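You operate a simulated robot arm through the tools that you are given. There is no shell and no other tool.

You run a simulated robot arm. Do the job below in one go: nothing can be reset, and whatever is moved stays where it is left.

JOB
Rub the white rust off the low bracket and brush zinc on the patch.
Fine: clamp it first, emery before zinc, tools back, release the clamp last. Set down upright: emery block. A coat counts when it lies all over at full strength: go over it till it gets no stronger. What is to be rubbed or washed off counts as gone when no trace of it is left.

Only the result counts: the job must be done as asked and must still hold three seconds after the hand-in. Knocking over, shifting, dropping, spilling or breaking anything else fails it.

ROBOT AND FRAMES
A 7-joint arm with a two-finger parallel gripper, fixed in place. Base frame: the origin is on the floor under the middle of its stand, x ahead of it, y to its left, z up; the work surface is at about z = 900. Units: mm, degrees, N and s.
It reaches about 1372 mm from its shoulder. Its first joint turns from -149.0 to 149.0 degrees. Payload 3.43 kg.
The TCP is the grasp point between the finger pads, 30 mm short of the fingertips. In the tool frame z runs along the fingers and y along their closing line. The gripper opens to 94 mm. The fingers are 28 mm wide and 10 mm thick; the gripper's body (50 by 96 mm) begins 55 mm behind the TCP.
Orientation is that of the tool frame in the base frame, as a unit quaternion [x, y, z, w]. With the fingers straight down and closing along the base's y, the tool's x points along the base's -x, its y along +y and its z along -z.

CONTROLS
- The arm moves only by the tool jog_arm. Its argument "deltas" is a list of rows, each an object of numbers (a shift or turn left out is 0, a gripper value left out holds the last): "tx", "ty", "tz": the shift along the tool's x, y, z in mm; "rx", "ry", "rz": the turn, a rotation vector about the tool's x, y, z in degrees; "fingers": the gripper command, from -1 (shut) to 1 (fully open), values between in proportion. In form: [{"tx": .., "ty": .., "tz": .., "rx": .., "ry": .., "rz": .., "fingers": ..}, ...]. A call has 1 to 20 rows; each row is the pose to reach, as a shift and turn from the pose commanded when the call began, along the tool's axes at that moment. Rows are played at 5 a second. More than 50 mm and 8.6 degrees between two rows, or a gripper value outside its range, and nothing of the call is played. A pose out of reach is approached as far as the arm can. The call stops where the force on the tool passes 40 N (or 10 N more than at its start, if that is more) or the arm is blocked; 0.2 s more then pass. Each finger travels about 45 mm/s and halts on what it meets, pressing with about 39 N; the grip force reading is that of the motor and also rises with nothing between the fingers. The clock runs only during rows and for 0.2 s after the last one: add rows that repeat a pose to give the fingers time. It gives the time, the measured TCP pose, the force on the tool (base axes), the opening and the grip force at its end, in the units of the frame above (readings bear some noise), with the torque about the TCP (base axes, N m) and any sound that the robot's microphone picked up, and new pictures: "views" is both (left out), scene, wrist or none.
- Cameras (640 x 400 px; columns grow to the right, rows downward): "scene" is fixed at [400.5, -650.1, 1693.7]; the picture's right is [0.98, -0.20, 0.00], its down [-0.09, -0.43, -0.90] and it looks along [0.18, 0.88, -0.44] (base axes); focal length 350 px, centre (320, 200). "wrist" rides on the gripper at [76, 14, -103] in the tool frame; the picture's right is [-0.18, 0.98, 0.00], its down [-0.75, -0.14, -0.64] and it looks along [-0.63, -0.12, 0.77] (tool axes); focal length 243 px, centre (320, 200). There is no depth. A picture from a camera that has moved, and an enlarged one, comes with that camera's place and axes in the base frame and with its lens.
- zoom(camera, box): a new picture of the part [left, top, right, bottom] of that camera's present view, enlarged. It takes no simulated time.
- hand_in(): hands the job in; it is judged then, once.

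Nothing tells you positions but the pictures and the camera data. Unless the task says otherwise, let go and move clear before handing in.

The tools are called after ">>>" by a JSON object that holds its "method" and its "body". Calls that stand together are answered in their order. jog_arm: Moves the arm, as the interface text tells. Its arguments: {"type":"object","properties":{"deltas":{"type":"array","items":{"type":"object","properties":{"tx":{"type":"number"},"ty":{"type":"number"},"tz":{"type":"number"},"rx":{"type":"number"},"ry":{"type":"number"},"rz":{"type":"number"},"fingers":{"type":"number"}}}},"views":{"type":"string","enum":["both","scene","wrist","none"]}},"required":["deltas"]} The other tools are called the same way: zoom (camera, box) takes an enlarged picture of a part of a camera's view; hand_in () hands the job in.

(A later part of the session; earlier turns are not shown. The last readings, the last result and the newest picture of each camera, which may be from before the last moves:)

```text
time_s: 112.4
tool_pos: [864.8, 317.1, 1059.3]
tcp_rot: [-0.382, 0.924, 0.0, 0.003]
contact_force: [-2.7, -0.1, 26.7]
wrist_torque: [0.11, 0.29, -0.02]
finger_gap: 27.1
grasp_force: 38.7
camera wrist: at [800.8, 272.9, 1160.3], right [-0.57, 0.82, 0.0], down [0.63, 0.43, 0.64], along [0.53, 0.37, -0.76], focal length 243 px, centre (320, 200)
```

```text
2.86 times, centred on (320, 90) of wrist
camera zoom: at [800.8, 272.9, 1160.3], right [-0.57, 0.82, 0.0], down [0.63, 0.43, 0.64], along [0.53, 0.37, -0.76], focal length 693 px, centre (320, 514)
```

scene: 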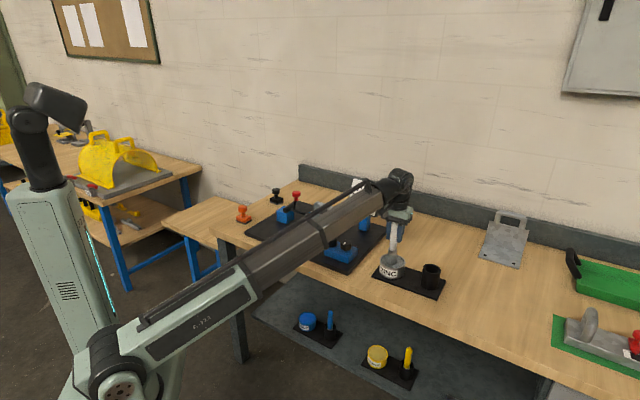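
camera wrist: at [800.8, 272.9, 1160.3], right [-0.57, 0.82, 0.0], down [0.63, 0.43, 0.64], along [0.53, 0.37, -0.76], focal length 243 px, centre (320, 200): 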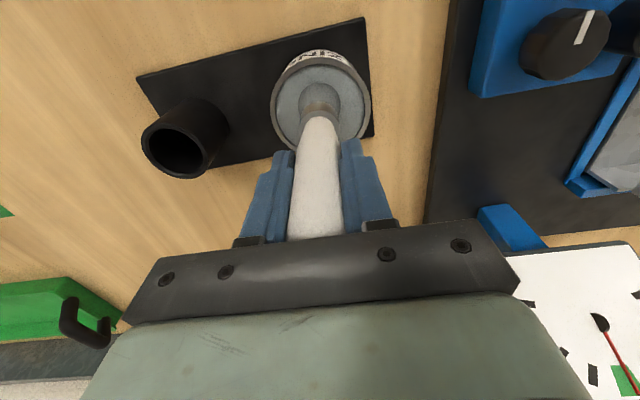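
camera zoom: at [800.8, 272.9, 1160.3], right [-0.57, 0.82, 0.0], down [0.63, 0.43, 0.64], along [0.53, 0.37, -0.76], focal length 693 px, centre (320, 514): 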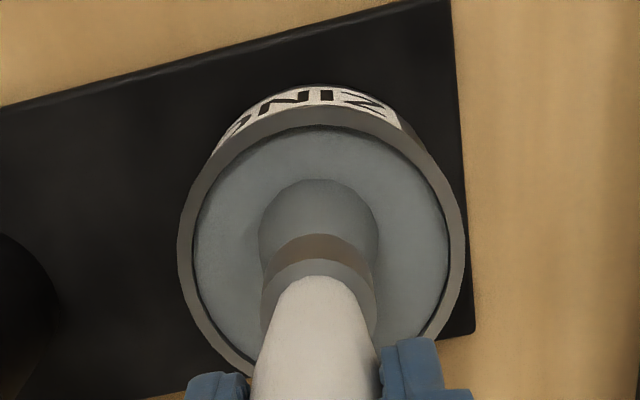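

The bristles turned zinc-grey – the brush is loaded (surface felt at TCP z≈1060). I lift out gently and check the grip.

>>> {"method": "jog_arm", "body": {"deltas": [{"tz": -3}, {"tz": -7}, {"tz": -13}, {"tz": -21}, {"tz": -30}, {"tz": -39}, {"tz": -47}, {"tz": -53}, {"tz": -57}, {"tz": -59}], "views": "both"}}

>>> {"method": "zoom", "body": {"camera": "wrist", "box": [220, 40, 440, 240]}}

>>> {"method": "zoom", "body": {"camera": "scene", "box": [350, 190, 440, 300]}}

```text
time_s: 114.6
tool_pos: [866.0, 317.4, 1115.7]
tcp_rot: [-0.383, 0.924, 0.001, 0.001]
contact_force: [0.0, 0.4, -0.3]
wrist_torque: [0.02, -0.02, 0.02]
finger_gap: 26.8
grasp_force: 39.2
camera wrist: at [801.7, 273.5, 1217.0], right [-0.56, 0.83, 0.0], down [0.63, 0.43, 0.64], along [0.53, 0.36, -0.77], focal length 243 px, centre (320, 200)
```

scene: 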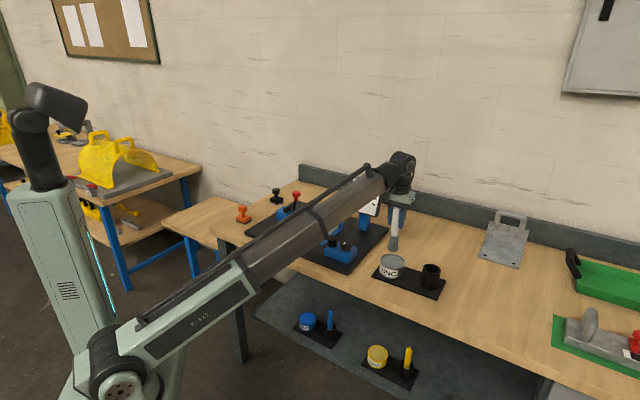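
wrist: 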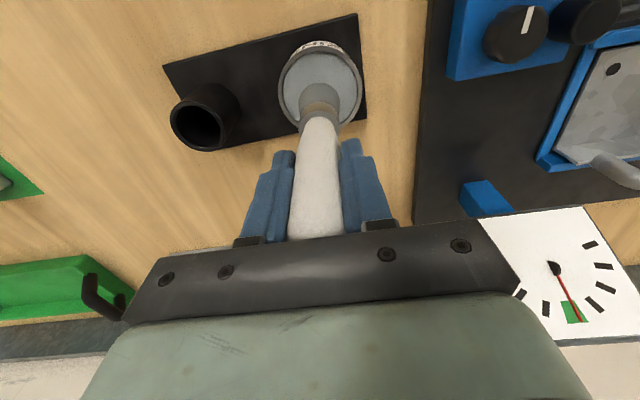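

```text
2.00 times, centred on (330, 140) of wrist
camera zoom: at [801.7, 273.5, 1217.0], right [-0.56, 0.83, 0.0], down [0.63, 0.43, 0.64], along [0.53, 0.36, -0.77], focal length 485 px, centre (300, 320)
```

zoom: 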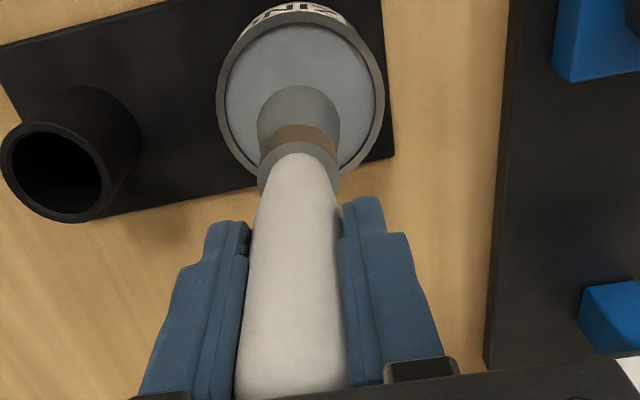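

```text
3.64 times, centred on (395, 245) of scene
camera zoom: at [400.5, -650.1, 1693.7], right [0.98, -0.2, 0.0], down [-0.09, -0.43, -0.9], along [0.18, 0.88, -0.44], focal length 1271 px, centre (47, 36)
```

zoom: 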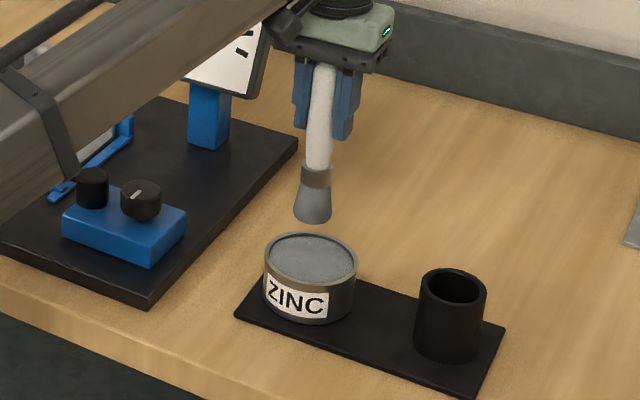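

Brush loaded and still firm in the grip. I carry it gently over toward the patch.

>>> {"method": "jog_arm", "body": {"deltas": [{"tz": -4, "ty": 3}, {"tz": -8, "ty": 9}, {"tx": -1, "tz": -10, "ty": 17}, {"tx": -3, "tz": -10, "ty": 27}, {"tx": -6, "tz": -10, "ty": 38}, {"tx": -9, "tz": -10, "ty": 50}, {"tx": -12, "tz": -10, "ty": 63}, {"tx": -15, "tz": -10, "ty": 76}, {"tx": -18, "tz": -10, "ty": 89}, {"tx": -21, "tz": -10, "ty": 102}, {"tx": -24, "tz": -10, "ty": 115}, {"tx": -26, "tz": -10, "ty": 128}, {"tx": -28, "tz": -10, "ty": 141}, {"tx": -30, "tz": -10, "ty": 153}, {"tx": -32, "tz": -10, "ty": 163}, {"tx": -33, "tz": -10, "ty": 171}, {"tx": -34, "tz": -10, "ty": 176}, {"tx": -34, "tz": -10, "ty": 178}], "views": "none"}}

>>> {"method": "jog_arm", "body": {"deltas": [{"ty": 3}, {"ty": 9}, {"tx": -1, "ty": 17}, {"tx": -3, "ty": 27}, {"tx": -6, "ty": 38}, {"tx": -9, "ty": 50}, {"tx": -12, "ty": 63}, {"tx": -15, "ty": 76}, {"tx": -18, "ty": 89}, {"tx": -21, "ty": 102}, {"tx": -24, "ty": 115}, {"tx": -27, "ty": 127}, {"tx": -29, "ty": 138}, {"tx": -31, "ty": 147}, {"tx": -33, "ty": 154}, {"tx": -34, "ty": 159}, {"tx": -34, "ty": 161}], "views": "both"}}

>>> {"method": "zoom", "body": {"camera": "wrist", "box": [220, 40, 440, 240]}}

>>> {"method": "zoom", "body": {"camera": "scene", "box": [280, 180, 370, 270]}}

```text
time_s: 118.4
tool_pos: [764.3, 466.6, 1124.8]
tcp_rot: [-0.382, 0.924, 0.0, 0.001]
contact_force: [0.7, 0.1, -0.7]
wrist_torque: [0.0, 0.01, -0.02]
finger_gap: 26.9
grasp_force: 39.1
```

```text
time_s: 122.0
tool_pos: [674.2, 605.5, 1124.8]
tcp_rot: [-0.383, 0.924, 0.001, 0.0]
contact_force: [0.3, -0.5, -2.0]
wrist_torque: [-0.01, -0.05, 0.03]
finger_gap: 26.7
grasp_force: 39.4
camera wrist: at [610.6, 561.0, 1227.0], right [-0.57, 0.82, 0.0], down [0.63, 0.43, 0.64], along [0.53, 0.36, -0.77], focal length 243 px, centre (320, 200)
```

scene: 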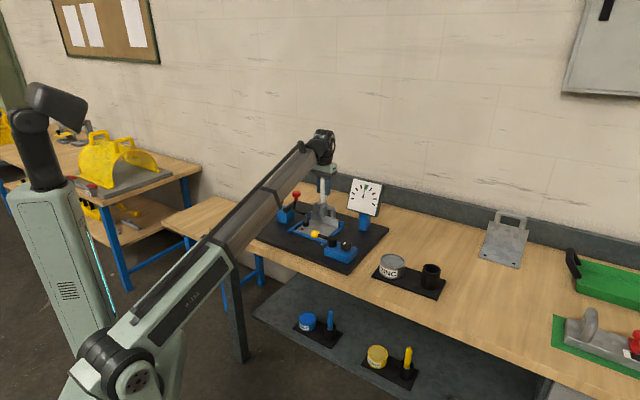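
wrist: 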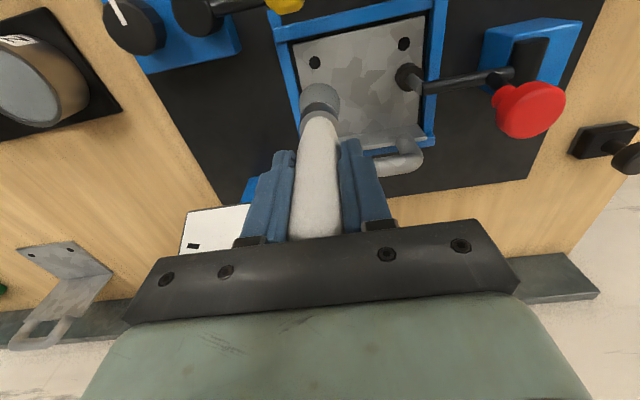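

```text
2.00 times, centred on (330, 140) of wrist
camera zoom: at [610.6, 561.0, 1227.0], right [-0.57, 0.82, 0.0], down [0.63, 0.43, 0.64], along [0.53, 0.36, -0.77], focal length 485 px, centre (300, 320)
```

zoom: 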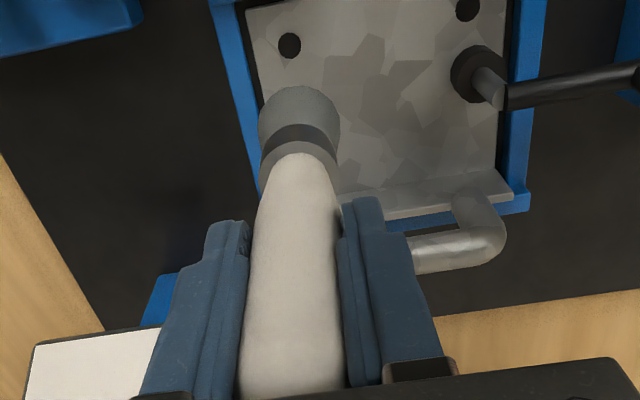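

```text
4.44 times, centred on (325, 225) of scene
camera zoom: at [400.5, -650.1, 1693.7], right [0.98, -0.2, 0.0], down [-0.09, -0.43, -0.9], along [0.18, 0.88, -0.44], focal length 1553 px, centre (298, 89)
```

zoom: 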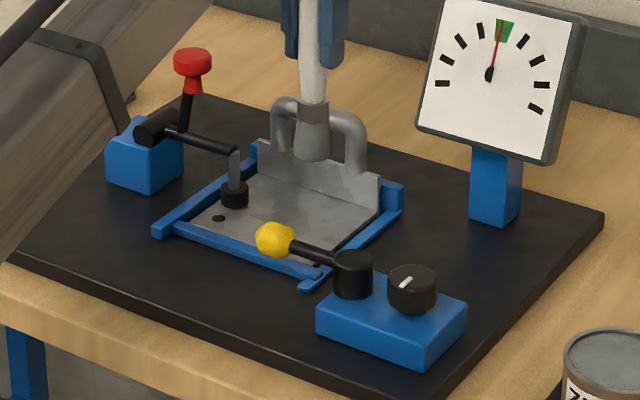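

Brush is above the patch region. I lower slowly toward the plate.

>>> {"method": "jog_arm", "body": {"deltas": [{"ty": 1, "tz": 3}, {"ty": 3, "tz": 9}, {"ty": 4, "tz": 18}, {"ty": 4, "tz": 28}, {"ty": 4, "tz": 39}, {"ty": 4, "tz": 50}, {"ty": 4, "tz": 60}, {"ty": 4, "tz": 68}, {"ty": 4, "tz": 74}, {"ty": 4, "tz": 78}, {"ty": 4, "tz": 80}], "views": "scene"}}

>>> {"method": "zoom", "body": {"camera": "scene", "box": [290, 190, 360, 260]}}

```text
time_s: 124.4
tool_pos: [670.4, 608.9, 1045.0]
tcp_rot: [-0.384, 0.924, 0.002, 0.0]
contact_force: [-0.2, -0.7, -1.1]
wrist_torque: [-0.03, 0.04, 0.0]
finger_gap: 26.2
grasp_force: 38.7
```

scene: 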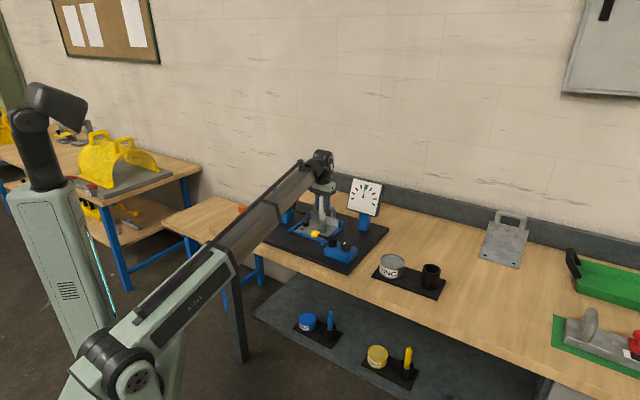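

```text
5.71 times, centred on (325, 225) of scene
camera zoom: at [400.5, -650.1, 1693.7], right [0.98, -0.2, 0.0], down [-0.09, -0.43, -0.9], along [0.18, 0.88, -0.44], focal length 1997 px, centre (291, 57)
```

zoom: 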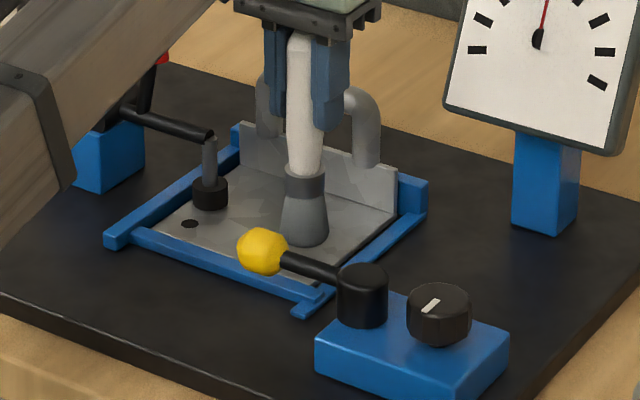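

Just above the plate. Stepping down to find contact gently.

>>> {"method": "jog_arm", "body": {"deltas": [{"tz": 2}, {"tz": 4}, {"tz": 6}], "views": "none"}}

>>> {"method": "jog_arm", "body": {"deltas": [{"tz": 1}, {"tz": 2}, {"tz": 3}], "views": "none"}}

```text
time_s: 125.2
tool_pos: [671.7, 607.9, 1039.9]
tcp_rot: [-0.383, 0.924, 0.001, 0.001]
contact_force: [0.3, 0.6, -1.1]
wrist_torque: [0.0, 0.05, -0.01]
finger_gap: 26.4
grasp_force: 39.3
```

```text
time_s: 126.0
tool_pos: [671.1, 607.5, 1037.1]
tcp_rot: [-0.383, 0.924, 0.001, 0.0]
contact_force: [-0.1, 0.3, -1.4]
wrist_torque: [-0.06, -0.04, -0.01]
finger_gap: 26.4
grasp_force: 38.8
```

>>> {"method": "jog_arm", "body": {"deltas": [{"tz": 1}, {"tz": 2}], "views": "none"}}

>>> {"method": "jog_arm", "body": {"deltas": [{"tz": 1}], "views": "none"}}

```text
time_s: 126.6
tool_pos: [670.9, 608.9, 1035.0]
tcp_rot: [-0.383, 0.924, 0.001, 0.001]
contact_force: [0.5, 1.1, -0.2]
wrist_torque: [0.02, 0.01, -0.01]
finger_gap: 26.5
grasp_force: 38.4
```

```text
time_s: 127.0
tool_pos: [671.5, 609.2, 1034.8]
tcp_rot: [-0.383, 0.924, 0.002, 0.001]
contact_force: [-0.6, 0.4, 0.0]
wrist_torque: [-0.01, 0.0, -0.02]
finger_gap: 26.4
grasp_force: 39.2
```

>>> {"method": "jog_arm", "body": {"deltas": [{"tz": 1}], "views": "none"}}

>>> {"method": "jog_arm", "body": {"deltas": [{"tz": 1}], "views": "none"}}

```text
time_s: 127.4
tool_pos: [671.0, 609.2, 1032.9]
tcp_rot: [-0.382, 0.924, 0.002, 0.0]
contact_force: [0.3, -0.3, -0.6]
wrist_torque: [-0.01, 0.0, 0.03]
finger_gap: 26.3
grasp_force: 38.9
```

```text
time_s: 127.8
tool_pos: [670.6, 609.1, 1032.3]
tcp_rot: [-0.383, 0.924, 0.002, 0.0]
contact_force: [-0.2, 1.2, 6.7]
wrist_torque: [0.02, -0.02, -0.04]
finger_gap: 26.1
grasp_force: 38.9
```

Light contact (~7 N). I now brush over the patch in a snaking pattern.

>>> {"method": "jog_arm", "body": {"deltas": [{"tx": 4, "ty": -6, "tz": 0.3}, {"tx": 9, "ty": -12, "tz": 0.3}, {"tx": 14, "ty": -12, "tz": 0.3}, {"tx": 14, "ty": -3, "tz": 0.3}, {"tx": 14, "ty": 6, "tz": 0.3}, {"tx": 13, "ty": 14, "tz": 0.3}, {"tx": 8, "ty": 22, "tz": 0.3}, {"tx": 1, "ty": 22, "tz": 0.3}, {"tx": 1, "ty": 13, "tz": 0.3}, {"tx": 1, "ty": 4, "tz": 0.3}, {"tx": 1, "ty": -5, "tz": 0.3}, {"tx": -2, "ty": -12, "tz": 0.3}, {"tx": -9, "ty": -12, "tz": 0.3}, {"tx": -12, "ty": -4, "tz": 0.3}, {"tx": -12, "ty": 5, "tz": 0.3}, {"tx": -12, "ty": 14, "tz": 0.3}, {"tx": -14, "ty": 22, "tz": 0.3}, {"tx": -21, "ty": 22, "tz": 0.3}, {"tx": -22, "ty": 12, "tz": 0.3}, {"tx": -22, "ty": 2, "tz": 0.3}], "views": "both"}}

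>>> {"method": "zoom", "body": {"camera": "scene", "box": [290, 190, 360, 260]}}

>>> {"method": "zoom", "body": {"camera": "wrist", "box": [240, 20, 440, 180]}}

```text
time_s: 132.0
tool_pos: [685.2, 626.1, 1031.5]
tcp_rot: [-0.383, 0.924, 0.002, 0.002]
contact_force: [-1.8, 5.1, 14.3]
wrist_torque: [0.5, 0.31, 0.01]
finger_gap: 26.4
grasp_force: 38.6
camera wrist: at [621.3, 581.6, 1133.3], right [-0.57, 0.82, 0.0], down [0.63, 0.43, 0.64], along [0.53, 0.37, -0.76], focal length 243 px, centre (320, 200)
```

scene: 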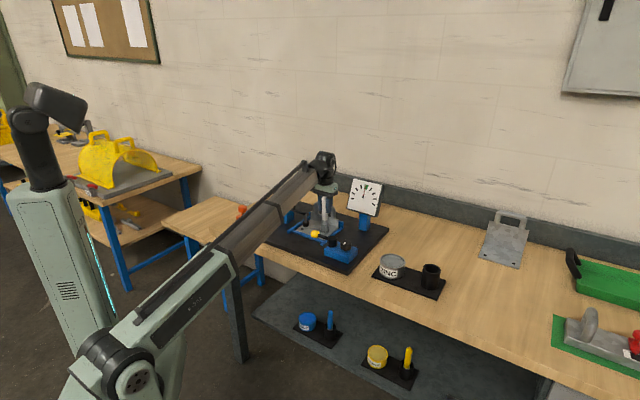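
wrist: 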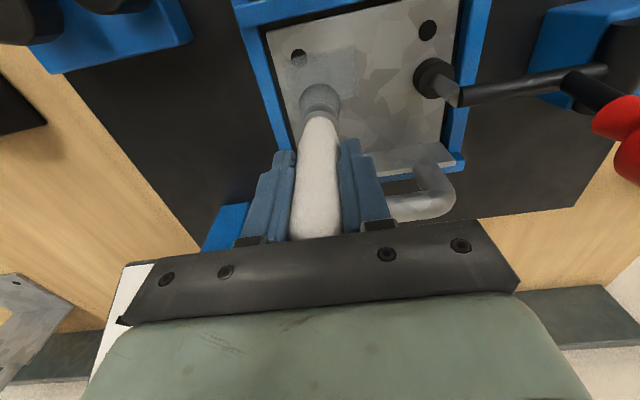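

```text
5.71 times, centred on (325, 225) of scene
camera zoom: at [400.5, -650.1, 1693.7], right [0.98, -0.2, 0.0], down [-0.09, -0.43, -0.9], along [0.18, 0.88, -0.44], focal length 1997 px, centre (291, 57)
```

zoom: 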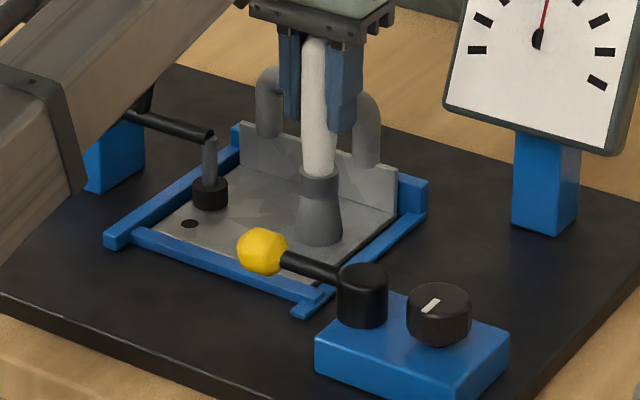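

```text
2.50 times, centred on (340, 100) of wrist
camera zoom: at [621.3, 581.6, 1133.3], right [-0.57, 0.82, 0.0], down [0.63, 0.43, 0.64], along [0.53, 0.37, -0.76], focal length 606 px, centre (270, 450)
```

zoom: 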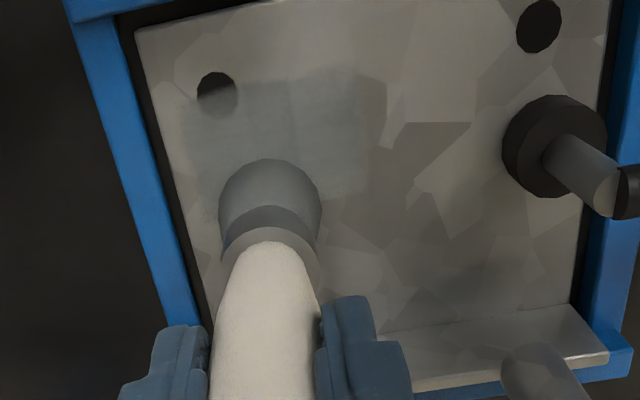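

A zinc coat is building over the patch. I make another full pass back over it.

>>> {"method": "jog_arm", "body": {"deltas": [{"ty": -8}, {"ty": -14}, {"tx": 7, "ty": -14}, {"tx": 9, "ty": -5}, {"tx": 9, "ty": 5}, {"tx": 9, "ty": 15}, {"tx": 10, "ty": 24}, {"tx": 17, "ty": 26}, {"tx": 20, "ty": 18}, {"tx": 20, "ty": 8}, {"tx": 20, "ty": -2}, {"tx": 20, "ty": -12}, {"tx": 26, "ty": -14}, {"tx": 29, "ty": -5}, {"tx": 29, "ty": 5}, {"tx": 29, "ty": 15}, {"tx": 30, "ty": 24}, {"tx": 37, "ty": 24}, {"tx": 38, "ty": 14}, {"tx": 38, "ty": 4}], "views": "none"}}

>>> {"method": "jog_arm", "body": {"deltas": [{"ty": -9}, {"ty": -17}, {"tx": -6, "ty": -17}, {"tx": -7, "ty": -8}, {"tx": -7, "ty": 2}, {"tx": -7, "ty": 12}, {"tx": -7, "ty": 21}, {"tx": -14, "ty": 21}, {"tx": -16, "ty": 12}, {"tx": -16, "ty": 2}, {"tx": -16, "ty": -8}, {"tx": -16, "ty": -17}, {"tx": -24, "ty": -17}, {"tx": -26, "ty": -8}, {"tx": -26, "ty": 2}, {"tx": -26, "ty": 12}, {"tx": -26, "ty": 21}, {"tx": -34, "ty": 21}, {"tx": -36, "ty": 12}, {"tx": -36, "ty": 2}], "views": "both"}}

>>> {"method": "zoom", "body": {"camera": "wrist", "box": [240, 20, 440, 180]}}

```text
time_s: 136.2
tool_pos: [655.1, 601.2, 1030.2]
tcp_rot: [-0.384, 0.923, 0.001, 0.001]
contact_force: [-5.9, 3.8, 20.0]
wrist_torque: [0.43, 0.63, -0.02]
finger_gap: 26.1
grasp_force: 38.7
```

```text
time_s: 140.4
tool_pos: [679.4, 629.3, 1030.8]
tcp_rot: [-0.383, 0.924, 0.002, 0.001]
contact_force: [-1.9, 2.8, 7.3]
wrist_torque: [0.32, 0.15, 0.02]
finger_gap: 26.1
grasp_force: 38.9
camera wrist: at [616.2, 583.4, 1133.0], right [-0.57, 0.82, 0.0], down [0.63, 0.43, 0.64], along [0.53, 0.37, -0.77], focal length 243 px, centre (320, 200)
```

scene: 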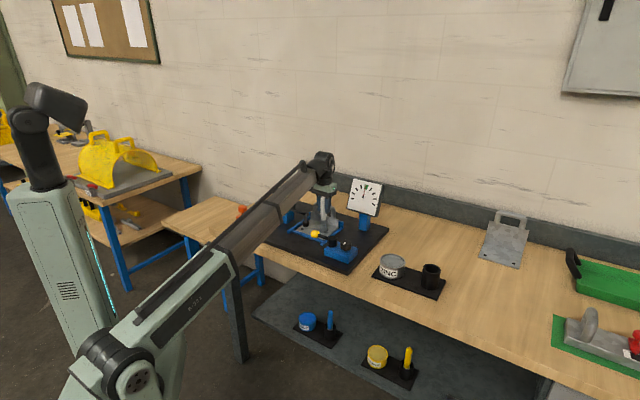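
wrist: 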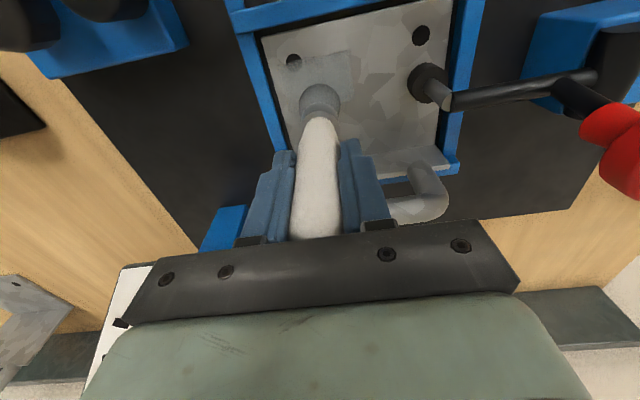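

```text
2.50 times, centred on (340, 100) of wrist
camera zoom: at [616.2, 583.4, 1133.0], right [-0.57, 0.82, 0.0], down [0.63, 0.43, 0.64], along [0.53, 0.37, -0.77], focal length 606 px, centre (270, 450)
```

zoom: 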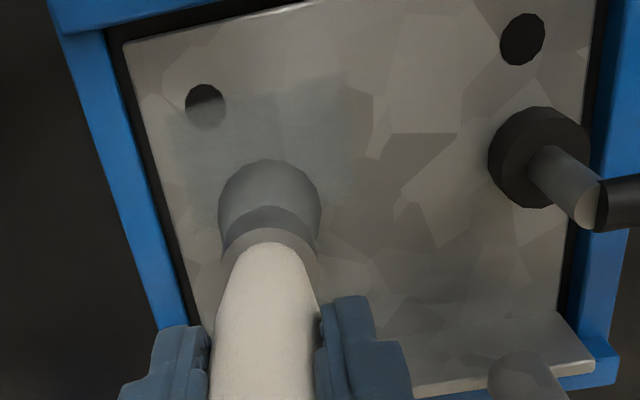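

I lift and shift aside to inspect the coat.

>>> {"method": "jog_arm", "body": {"deltas": [{"tz": -2}, {"tz": -6}, {"tz": -13}, {"tz": -22}, {"tz": -32}, {"tz": -42}, {"tz": -52}, {"tz": -62}, {"tz": -70}, {"tz": -75}, {"ty": -4, "tz": -77}, {"ty": -11, "tz": -77}, {"ty": -20, "tz": -77}, {"ty": -31, "tz": -77}, {"ty": -43, "tz": -77}, {"ty": -54, "tz": -77}, {"ty": -63, "tz": -77}, {"ty": -69, "tz": -77}, {"ty": -72, "tz": -77}], "views": "both"}}

>>> {"method": "zoom", "body": {"camera": "wrist", "box": [340, 0, 480, 120]}}

>>> {"method": "zoom", "body": {"camera": "scene", "box": [295, 215, 355, 255]}}

```text
time_s: 144.4
tool_pos: [731.5, 576.8, 1108.1]
tcp_rot: [-0.382, 0.924, 0.001, 0.0]
contact_force: [0.2, -0.2, -1.3]
wrist_torque: [0.03, 0.02, 0.01]
finger_gap: 26.2
grasp_force: 38.7
camera wrist: at [667.5, 532.8, 1209.9], right [-0.56, 0.83, 0.0], down [0.63, 0.43, 0.64], along [0.53, 0.36, -0.77], focal length 243 px, centre (320, 200)
```

scene: 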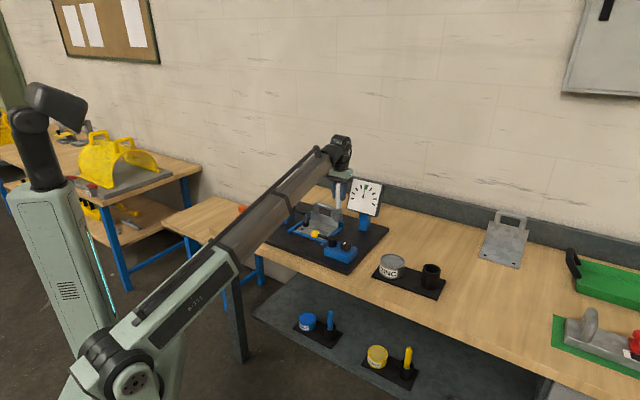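
wrist: 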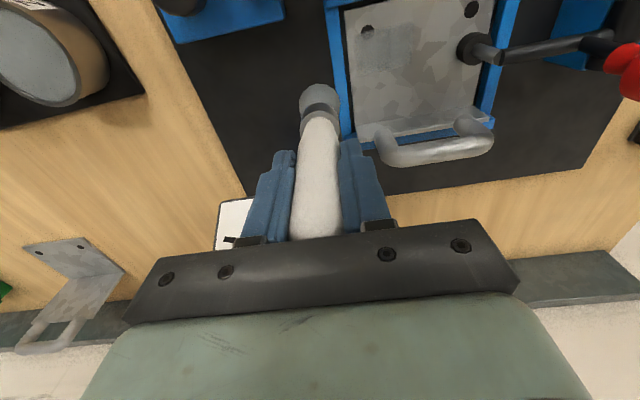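

```text
3.33 times, centred on (410, 60) of wrist
camera zoom: at [667.5, 532.8, 1209.9], right [-0.56, 0.83, 0.0], down [0.63, 0.43, 0.64], along [0.53, 0.36, -0.77], focal length 809 px, centre (20, 667)
```

zoom: 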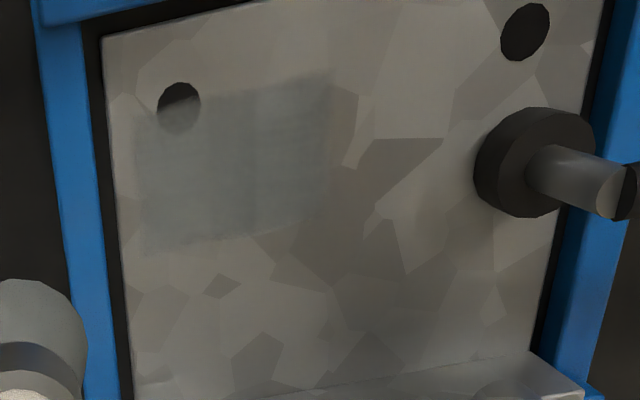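

```text
10.00 times, centred on (325, 235) of scene
camera zoom: at [400.5, -650.1, 1693.7], right [0.98, -0.2, 0.0], down [-0.09, -0.43, -0.9], along [0.18, 0.88, -0.44], focal length 3495 px, centre (270, -150)
```

zoom: 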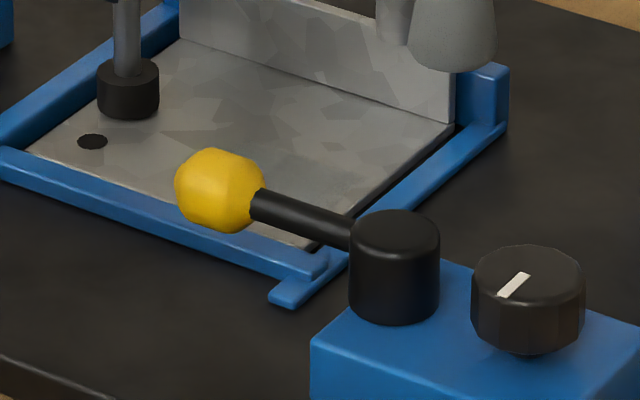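

The coat shows as a crisp rectangle. Zooming in to check evenness and strength.

>>> {"method": "zoom", "body": {"camera": "wrist", "box": [355, 10, 425, 70]}}

>>> {"method": "zoom", "body": {"camera": "wrist", "box": [362, 18, 392, 48]}}

>>> {"method": "zoom", "body": {"camera": "wrist", "box": [362, 44, 392, 74]}}

>>> {"method": "zoom", "body": {"camera": "wrist", "box": [388, 18, 418, 48]}}

```text
6.67 times, centred on (390, 40) of wrist
camera zoom: at [667.5, 532.8, 1209.9], right [-0.56, 0.83, 0.0], down [0.63, 0.43, 0.64], along [0.53, 0.36, -0.77], focal length 1618 px, centre (-147, 1267)
```

zoom: 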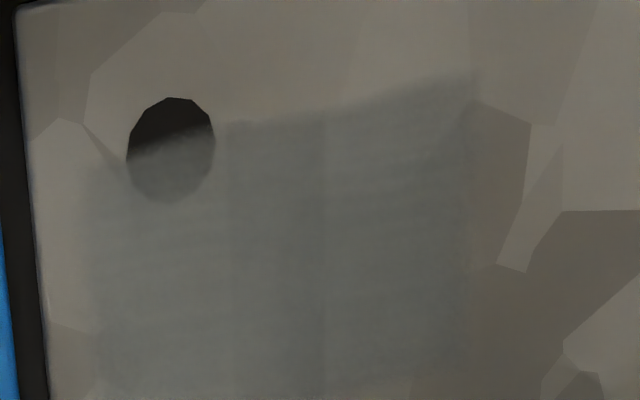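

```text
13.33 times, centred on (377, 33) of wrist
camera zoom: at [667.5, 532.8, 1209.9], right [-0.56, 0.83, 0.0], down [0.63, 0.43, 0.64], along [0.53, 0.36, -0.77], focal length 3235 px, centre (-440, 2427)
```

zoom: 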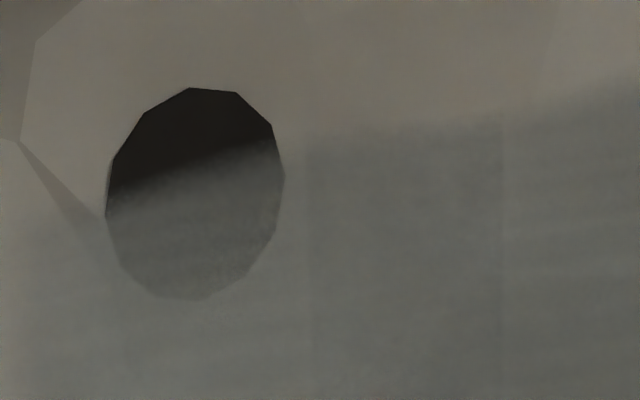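

```text
13.33 times, centred on (377, 59) of wrist
camera zoom: at [667.5, 532.8, 1209.9], right [-0.56, 0.83, 0.0], down [0.63, 0.43, 0.64], along [0.53, 0.36, -0.77], focal length 3235 px, centre (-440, 2080)
```

zoom: 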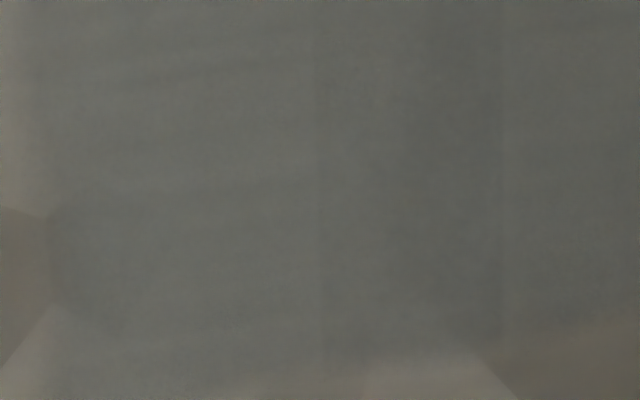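

```text
13.33 times, centred on (403, 33) of wrist
camera zoom: at [667.5, 532.8, 1209.9], right [-0.56, 0.83, 0.0], down [0.63, 0.43, 0.64], along [0.53, 0.36, -0.77], focal length 3235 px, centre (-787, 2427)
```

zoom: 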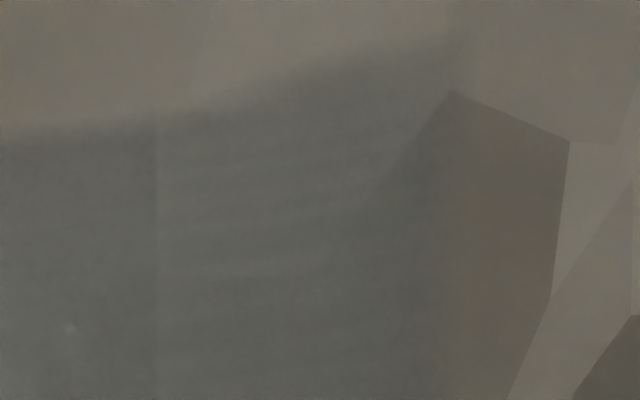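

The coat fills the patch rectangle (u 3–65, v 886–928), but looks thinner toward its ends. I'll go back for a further, wider pass.

>>> {"method": "jog_arm", "body": {"deltas": [{"ty": 4}, {"ty": 11}, {"ty": 20}, {"ty": 31}, {"ty": 43}, {"ty": 55}, {"ty": 67}, {"ty": 78}, {"ty": 87}, {"ty": 93}, {"ty": 97}, {"ty": 98, "tz": 3}, {"ty": 98, "tz": 9}, {"ty": 98, "tz": 19}, {"ty": 98, "tz": 31}, {"ty": 98, "tz": 44}, {"ty": 98, "tz": 56}, {"ty": 98, "tz": 66}, {"ty": 98, "tz": 72}, {"ty": 98, "tz": 75}], "views": "none"}}

>>> {"method": "jog_arm", "body": {"deltas": [{"tz": 1}, {"tz": 1.8}], "views": "none"}}

```text
time_s: 148.6
tool_pos: [662.6, 646.7, 1034.1]
tcp_rot: [-0.382, 0.924, 0.001, 0.0]
contact_force: [0.8, -0.2, -0.5]
wrist_torque: [0.0, 0.01, 0.0]
finger_gap: 25.9
grasp_force: 38.9
```

```text
time_s: 149.2
tool_pos: [660.8, 647.9, 1031.1]
tcp_rot: [-0.383, 0.924, 0.002, 0.001]
contact_force: [-0.7, 0.1, -1.2]
wrist_torque: [0.0, -0.01, 0.02]
finger_gap: 26.0
grasp_force: 38.9
```

>>> {"method": "jog_arm", "body": {"deltas": [{"tz": 0.5}, {"tz": 1}], "views": "none"}}

```text
time_s: 149.8
tool_pos: [660.3, 647.1, 1030.8]
tcp_rot: [-0.383, 0.924, 0.002, 0.001]
contact_force: [1.2, 1.4, 12.1]
wrist_torque: [0.07, -0.19, -0.03]
finger_gap: 25.9
grasp_force: 39.1
```

Good contact. Making a dense lengthwise and crosswise pass across the whole rectangle.

>>> {"method": "jog_arm", "body": {"deltas": [{"ty": -10, "tx": 0}, {"ty": -20, "tx": 0}, {"ty": -30, "tx": 0}, {"ty": -40, "tx": 0}, {"ty": -48, "tx": 2}, {"ty": -48, "tx": 9}, {"ty": -40, "tx": 9}, {"ty": -30, "tx": 9}, {"ty": -20, "tx": 9}, {"ty": -10, "tx": 9}, {"ty": 0, "tx": 11}, {"ty": 0, "tx": 18}, {"ty": -10, "tx": 18}, {"ty": -20, "tx": 18}, {"ty": -30, "tx": 18}, {"ty": -40, "tx": 18}, {"ty": -48, "tx": 20}, {"ty": -48, "tx": 27}, {"ty": -40, "tx": 27}, {"ty": -30, "tx": 27}], "views": "none"}}

>>> {"method": "jog_arm", "body": {"deltas": [{"ty": 10, "tx": 0}, {"ty": 20, "tx": 0}, {"ty": 30, "tx": 2}, {"ty": 30, "tx": 9}, {"ty": 20, "tx": 9}, {"ty": 10, "tx": 9}, {"ty": 0, "tx": 9}, {"ty": -10, "tx": 9}, {"ty": -18, "tx": 9}, {"ty": -18, "tx": -1}, {"ty": -18, "tx": -11}, {"ty": -18, "tx": -21}, {"ty": -18, "tx": -27}, {"ty": -7, "tx": -27}, {"ty": -7, "tx": -17}, {"ty": -7, "tx": -7}, {"ty": -7, "tx": 3}, {"ty": -7, "tx": 9}, {"ty": 4, "tx": 9}, {"ty": 4, "tx": -1}], "views": "none"}}

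>>> {"method": "jog_arm", "body": {"deltas": [{"ty": 0, "tx": -10}, {"ty": 0, "tx": -20}, {"ty": 0, "tx": -26}, {"ty": 10, "tx": -26}, {"ty": 10, "tx": -16}, {"ty": 10, "tx": -6}, {"ty": 10, "tx": 4}, {"ty": 10, "tx": 10}, {"ty": 20, "tx": 10}, {"ty": 20, "tx": 0}, {"ty": 20, "tx": -10}, {"ty": 20, "tx": -20}, {"ty": 20, "tx": -26}, {"ty": 26, "tx": -26}, {"ty": 26, "tx": -16}, {"ty": 26, "tx": -6}, {"ty": 26, "tx": 4}, {"ty": 26, "tx": 10}], "views": "both"}}

>>> {"method": "zoom", "body": {"camera": "wrist", "box": [220, 40, 420, 200]}}

```text
time_s: 154.0
tool_pos: [664.5, 605.2, 1030.5]
tcp_rot: [-0.382, 0.924, 0.001, 0.001]
contact_force: [4.1, -6.3, 18.5]
wrist_torque: [-0.77, -0.35, 0.02]
finger_gap: 26.0
grasp_force: 39.4
```

```text
time_s: 158.2
tool_pos: [661.2, 610.6, 1030.5]
tcp_rot: [-0.382, 0.924, 0.001, 0.001]
contact_force: [-1.1, -0.5, 1.5]
wrist_torque: [-0.07, 0.12, -0.01]
finger_gap: 26.2
grasp_force: 38.8
```

```text
time_s: 162.0
tool_pos: [635.2, 622.5, 1030.4]
tcp_rot: [-0.382, 0.924, 0.002, 0.001]
contact_force: [5.6, 5.1, 21.6]
wrist_torque: [0.36, -0.45, 0.0]
finger_gap: 26.2
grasp_force: 39.1
camera wrist: at [571.2, 577.1, 1131.7], right [-0.56, 0.83, 0.0], down [0.63, 0.43, 0.64], along [0.53, 0.37, -0.77], focal length 243 px, centre (320, 200)
```

scene: 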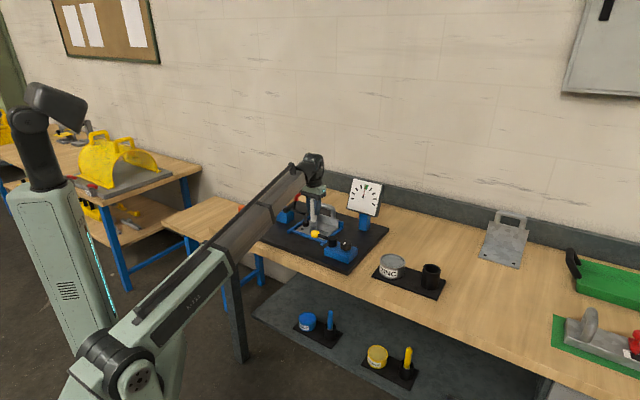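
wrist: 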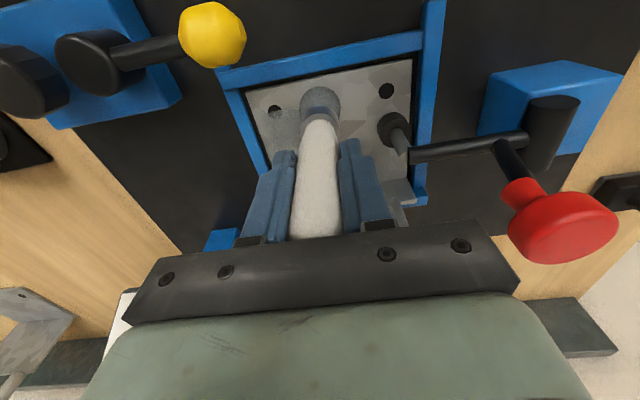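

```text
2.50 times, centred on (320, 120) of wrist
camera zoom: at [571.2, 577.1, 1131.7], right [-0.56, 0.83, 0.0], down [0.63, 0.43, 0.64], along [0.53, 0.37, -0.77], focal length 606 px, centre (320, 400)
```

zoom: 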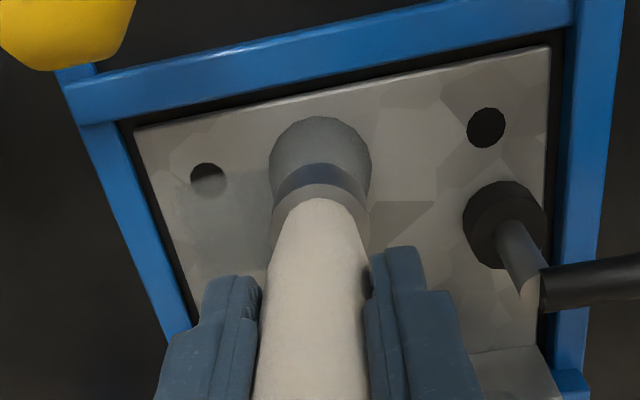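

Lifting and shifting aside to the same viewpoint as before to compare.

>>> {"method": "jog_arm", "body": {"deltas": [{"tz": -2}, {"tz": -6}, {"tz": -13}, {"tz": -23}, {"tz": -34}, {"tz": -46}, {"tz": -58}, {"tz": -68}, {"tz": -75}, {"ty": -4, "tx": -1, "tz": -78}, {"ty": -11, "tx": -4, "tz": -78}, {"ty": -20, "tx": -8, "tz": -78}, {"ty": -31, "tx": -12, "tz": -78}, {"ty": -43, "tx": -16, "tz": -78}, {"ty": -56, "tx": -20, "tz": -78}, {"ty": -69, "tx": -25, "tz": -78}, {"ty": -81, "tx": -30, "tz": -78}, {"ty": -91, "tx": -34, "tz": -78}, {"ty": -97, "tx": -36, "tz": -78}, {"ty": -100, "tx": -36, "tz": -78}], "views": "wrist"}}

>>> {"method": "zoom", "body": {"camera": "wrist", "box": [355, 10, 425, 70]}}

>>> {"method": "zoom", "body": {"camera": "wrist", "box": [340, 0, 480, 120]}}

>>> {"method": "zoom", "body": {"camera": "wrist", "box": [270, 60, 370, 160]}}

```text
time_s: 166.2
tool_pos: [730.7, 575.8, 1108.5]
tcp_rot: [-0.382, 0.924, 0.001, 0.0]
contact_force: [0.2, 0.7, -1.6]
wrist_torque: [0.01, -0.01, 0.01]
finger_gap: 25.9
grasp_force: 39.3
camera wrist: at [668.0, 531.2, 1210.0], right [-0.56, 0.83, 0.0], down [0.63, 0.43, 0.64], along [0.53, 0.36, -0.77], focal length 243 px, centre (320, 200)
```

wrist: 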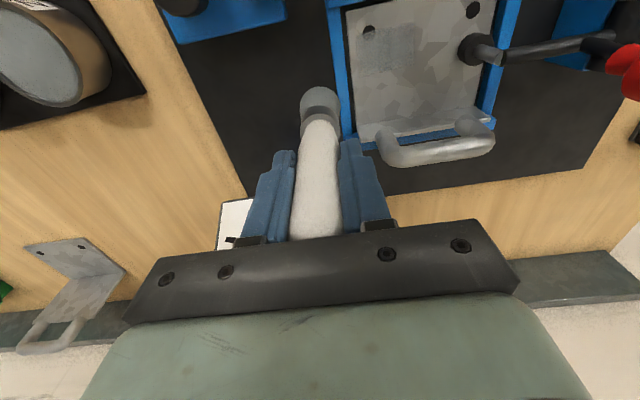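

```text
6.67 times, centred on (390, 40) of wrist
camera zoom: at [668.0, 531.2, 1210.0], right [-0.56, 0.83, 0.0], down [0.63, 0.43, 0.64], along [0.53, 0.36, -0.77], focal length 1618 px, centre (-147, 1267)
```

zoom: 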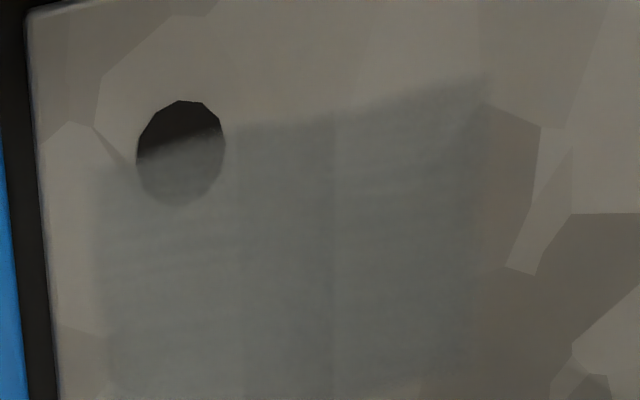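

```text
3.33 times, centred on (410, 60) of wrist
camera zoom: at [668.0, 531.2, 1210.0], right [-0.56, 0.83, 0.0], down [0.63, 0.43, 0.64], along [0.53, 0.36, -0.77], focal length 809 px, centre (20, 667)
```

zoom: 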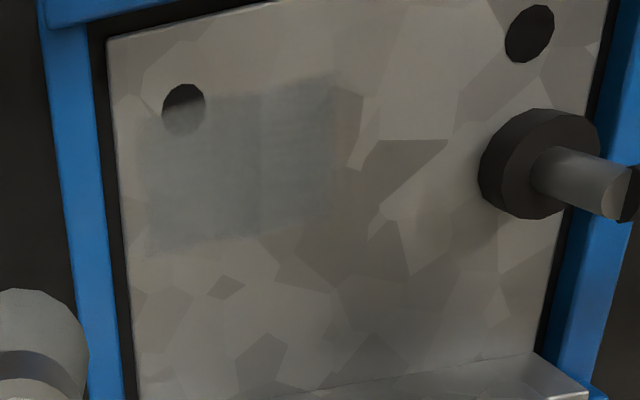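

```text
4.00 times, centred on (320, 110) of wrist
camera zoom: at [668.0, 531.2, 1210.0], right [-0.56, 0.83, 0.0], down [0.63, 0.43, 0.64], along [0.53, 0.36, -0.77], focal length 970 px, centre (320, 560)
```

zoom: 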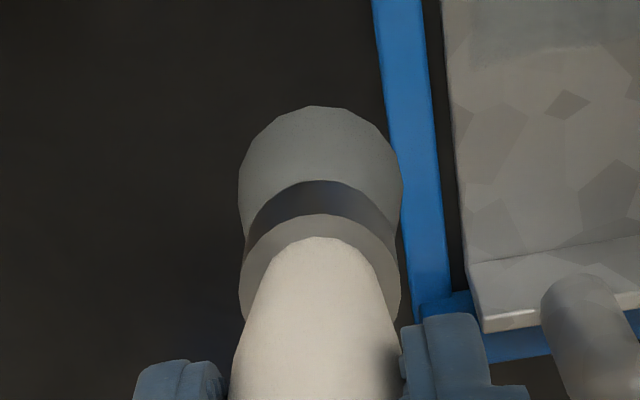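

The coat got stronger on this pass. To be sure of full strength I'll reload the brush and go over it again; carrying it gently back to the pot.

>>> {"method": "jog_arm", "body": {"deltas": [{"tz": -4, "ty": -2}, {"tz": -9, "ty": -6, "tx": 1}, {"tz": -12, "ty": -13, "tx": 3}, {"tz": -12, "ty": -22, "tx": 6}, {"tz": -12, "ty": -33, "tx": 10}, {"tz": -12, "ty": -45, "tx": 14}, {"tz": -12, "ty": -57, "tx": 18}, {"tz": -12, "ty": -69, "tx": 22}, {"tz": -12, "ty": -81, "tx": 26}, {"tz": -12, "ty": -93, "tx": 30}, {"tz": -12, "ty": -105, "tx": 34}, {"tz": -12, "ty": -117, "tx": 38}, {"tz": -12, "ty": -129, "tx": 42}, {"tz": -12, "ty": -141, "tx": 46}, {"tz": -12, "ty": -153, "tx": 50}, {"tz": -12, "ty": -163, "tx": 53}, {"tz": -12, "ty": -171, "tx": 55}, {"tz": -12, "ty": -176, "tx": 56}, {"tz": -12, "ty": -178, "tx": 56}], "views": "none"}}

>>> {"method": "jog_arm", "body": {"deltas": [{"ty": -2, "tx": 1}, {"ty": -7, "tx": 2}, {"ty": -15, "tx": 5}, {"ty": -25, "tx": 9}, {"ty": -37, "tx": 13}, {"ty": -49, "tx": 17}, {"ty": -61, "tx": 21}, {"ty": -73, "tx": 25}, {"ty": -83, "tx": 28}, {"ty": -91, "tx": 30}, {"ty": -97, "tx": 31.5}, {"ty": -100, "tx": 32}], "views": "both"}}

>>> {"method": "zoom", "body": {"camera": "wrist", "box": [220, 40, 440, 240]}}

```text
time_s: 170.2
tool_pos: [817.7, 411.4, 1119.6]
tcp_rot: [-0.383, 0.924, 0.002, 0.0]
contact_force: [0.2, 0.7, -0.8]
wrist_torque: [-0.04, 0.0, 0.01]
finger_gap: 26.2
grasp_force: 39.1
```

```text
time_s: 172.8
tool_pos: [866.4, 317.5, 1119.8]
tcp_rot: [-0.383, 0.924, 0.001, 0.001]
contact_force: [-0.1, 1.1, -0.1]
wrist_torque: [0.01, 0.01, 0.01]
finger_gap: 25.7
grasp_force: 39.2
camera wrist: at [802.4, 272.6, 1221.9], right [-0.57, 0.82, 0.0], down [0.63, 0.43, 0.64], along [0.53, 0.36, -0.77], focal length 243 px, centre (320, 200)
```

scene: 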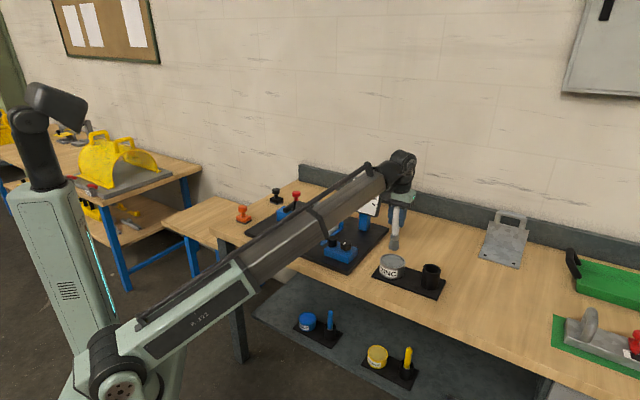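
wrist: 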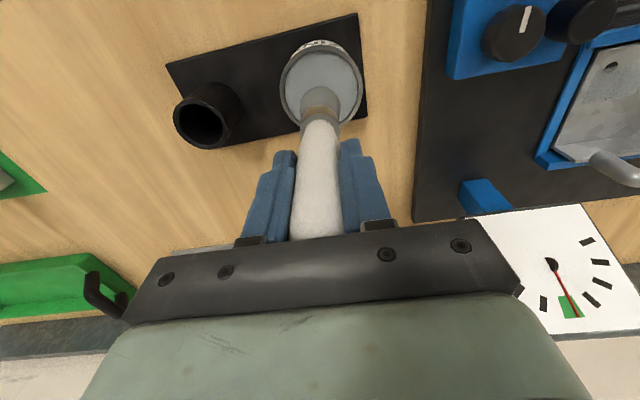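

```text
2.00 times, centred on (330, 140) of wrist
camera zoom: at [802.4, 272.6, 1221.9], right [-0.57, 0.82, 0.0], down [0.63, 0.43, 0.64], along [0.53, 0.36, -0.77], focal length 485 px, centre (300, 320)
```

zoom: 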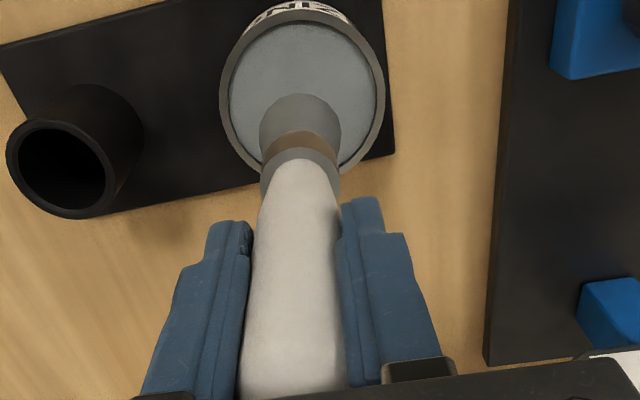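

Over the pot. Lowering to touch the zinc lightly.

>>> {"method": "jog_arm", "body": {"deltas": [{"tz": 4}, {"tz": 12}, {"tz": 22}, {"tz": 33}, {"tz": 43}, {"tz": 51}, {"tz": 56}, {"tz": 59}], "views": "none"}}

>>> {"method": "jog_arm", "body": {"deltas": [{"tz": 1}, {"tz": 2}], "views": "none"}}

```text
time_s: 174.6
tool_pos: [866.6, 317.4, 1062.1]
tcp_rot: [-0.383, 0.924, 0.001, 0.0]
contact_force: [-0.5, -0.4, 1.3]
wrist_torque: [-0.08, 0.02, 0.0]
finger_gap: 26.2
grasp_force: 39.2
```

```text
time_s: 175.2
tool_pos: [867.4, 316.3, 1061.3]
tcp_rot: [-0.383, 0.924, 0.001, 0.002]
contact_force: [2.7, 0.5, 22.0]
wrist_torque: [-0.2, -0.06, 0.02]
finger_gap: 26.1
grasp_force: 38.5
```

Reloaded. Lifting and carrying back to the patch.

>>> {"method": "jog_arm", "body": {"deltas": [{"tz": -3}, {"tz": -8}, {"tz": -15}, {"tz": -25}, {"tz": -36}, {"tz": -46}, {"tz": -54}, {"tz": -59}, {"tz": -61}], "views": "none"}}

>>> {"method": "jog_arm", "body": {"deltas": [{"ty": 2}, {"ty": 7, "tx": -1}, {"ty": 15, "tx": -3}, {"ty": 25, "tx": -6}, {"ty": 37, "tx": -9}, {"ty": 50, "tx": -12}, {"ty": 63, "tx": -15}, {"ty": 76, "tx": -18}, {"ty": 89, "tx": -21}, {"ty": 102, "tx": -24}, {"ty": 115, "tx": -27}, {"ty": 128, "tx": -30}, {"ty": 141, "tx": -33}, {"ty": 154, "tx": -36}, {"ty": 166, "tx": -39}, {"ty": 176, "tx": -41}, {"ty": 184, "tx": -43}, {"ty": 189, "tx": -44}, {"ty": 191, "tx": -44}], "views": "none"}}

>>> {"method": "jog_arm", "body": {"deltas": [{"ty": 2}, {"ty": 7, "tx": -1}, {"ty": 15, "tx": -3}, {"ty": 25, "tx": -6}, {"ty": 37, "tx": -9}, {"ty": 50, "tx": -12}, {"ty": 63, "tx": -15}, {"ty": 76, "tx": -18}, {"ty": 89, "tx": -21}, {"ty": 102, "tx": -24}, {"ty": 115, "tx": -27}, {"ty": 128, "tx": -30}, {"ty": 141, "tx": -33}, {"ty": 153, "tx": -36}, {"ty": 164, "tx": -39}, {"ty": 174, "tx": -41}, {"ty": 181, "tx": -42}, {"ty": 185, "tx": -43}, {"ty": 187, "tx": -43}], "views": "both"}}

```text
time_s: 177.2
tool_pos: [865.9, 318.1, 1119.1]
tcp_rot: [-0.383, 0.924, 0.001, 0.001]
contact_force: [-0.2, 0.3, -1.1]
wrist_torque: [0.01, 0.01, 0.02]
finger_gap: 26.0
grasp_force: 39.0
```

```text
time_s: 181.2
tool_pos: [762.3, 483.9, 1120.0]
tcp_rot: [-0.383, 0.924, 0.001, 0.001]
contact_force: [-0.5, -0.2, -0.9]
wrist_torque: [-0.03, 0.0, -0.01]
finger_gap: 26.1
grasp_force: 39.0
```

```text
time_s: 185.2
tool_pos: [660.6, 646.9, 1120.7]
tcp_rot: [-0.383, 0.924, 0.001, 0.0]
contact_force: [-0.4, 1.0, -1.5]
wrist_torque: [-0.02, -0.05, -0.03]
finger_gap: 26.2
grasp_force: 39.0
camera wrist: at [596.4, 602.1, 1223.0], right [-0.56, 0.83, 0.0], down [0.63, 0.43, 0.64], along [0.53, 0.36, -0.77], focal length 243 px, centre (320, 200)
```

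scene: 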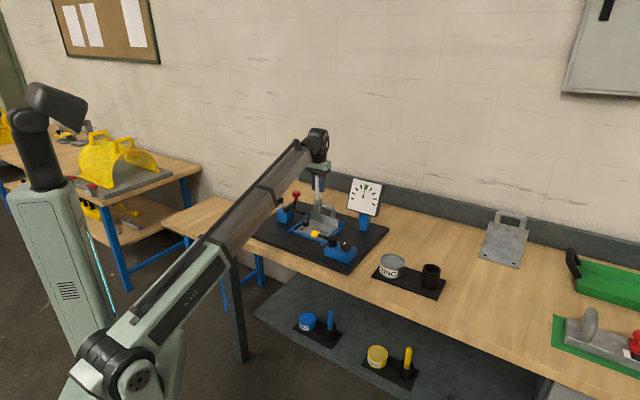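
wrist: 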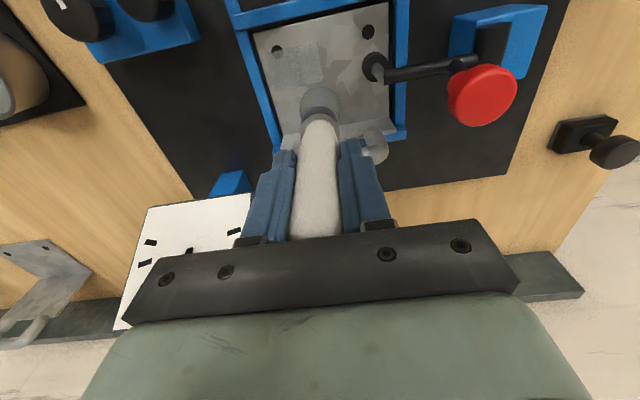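

At the patch's corner. Lowering to contact again.

>>> {"method": "jog_arm", "body": {"deltas": [{"tz": 4}, {"tz": 12}, {"tz": 23}, {"tz": 35}, {"tz": 47}, {"tz": 59}, {"tz": 69}, {"tz": 77}, {"tz": 82}, {"tz": 85}], "views": "none"}}

>>> {"method": "jog_arm", "body": {"deltas": [{"tz": 1}, {"tz": 2}], "views": "none"}}

```text
time_s: 187.4
tool_pos: [662.3, 646.3, 1035.6]
tcp_rot: [-0.384, 0.923, 0.001, 0.0]
contact_force: [-0.5, -0.4, -0.3]
wrist_torque: [-0.02, 0.03, -0.02]
finger_gap: 26.1
grasp_force: 38.7
```

```text
time_s: 188.0
tool_pos: [660.5, 645.9, 1033.7]
tcp_rot: [-0.383, 0.924, 0.001, 0.001]
contact_force: [0.1, 0.3, 0.1]
wrist_torque: [-0.02, 0.03, 0.0]
finger_gap: 26.1
grasp_force: 39.0
```

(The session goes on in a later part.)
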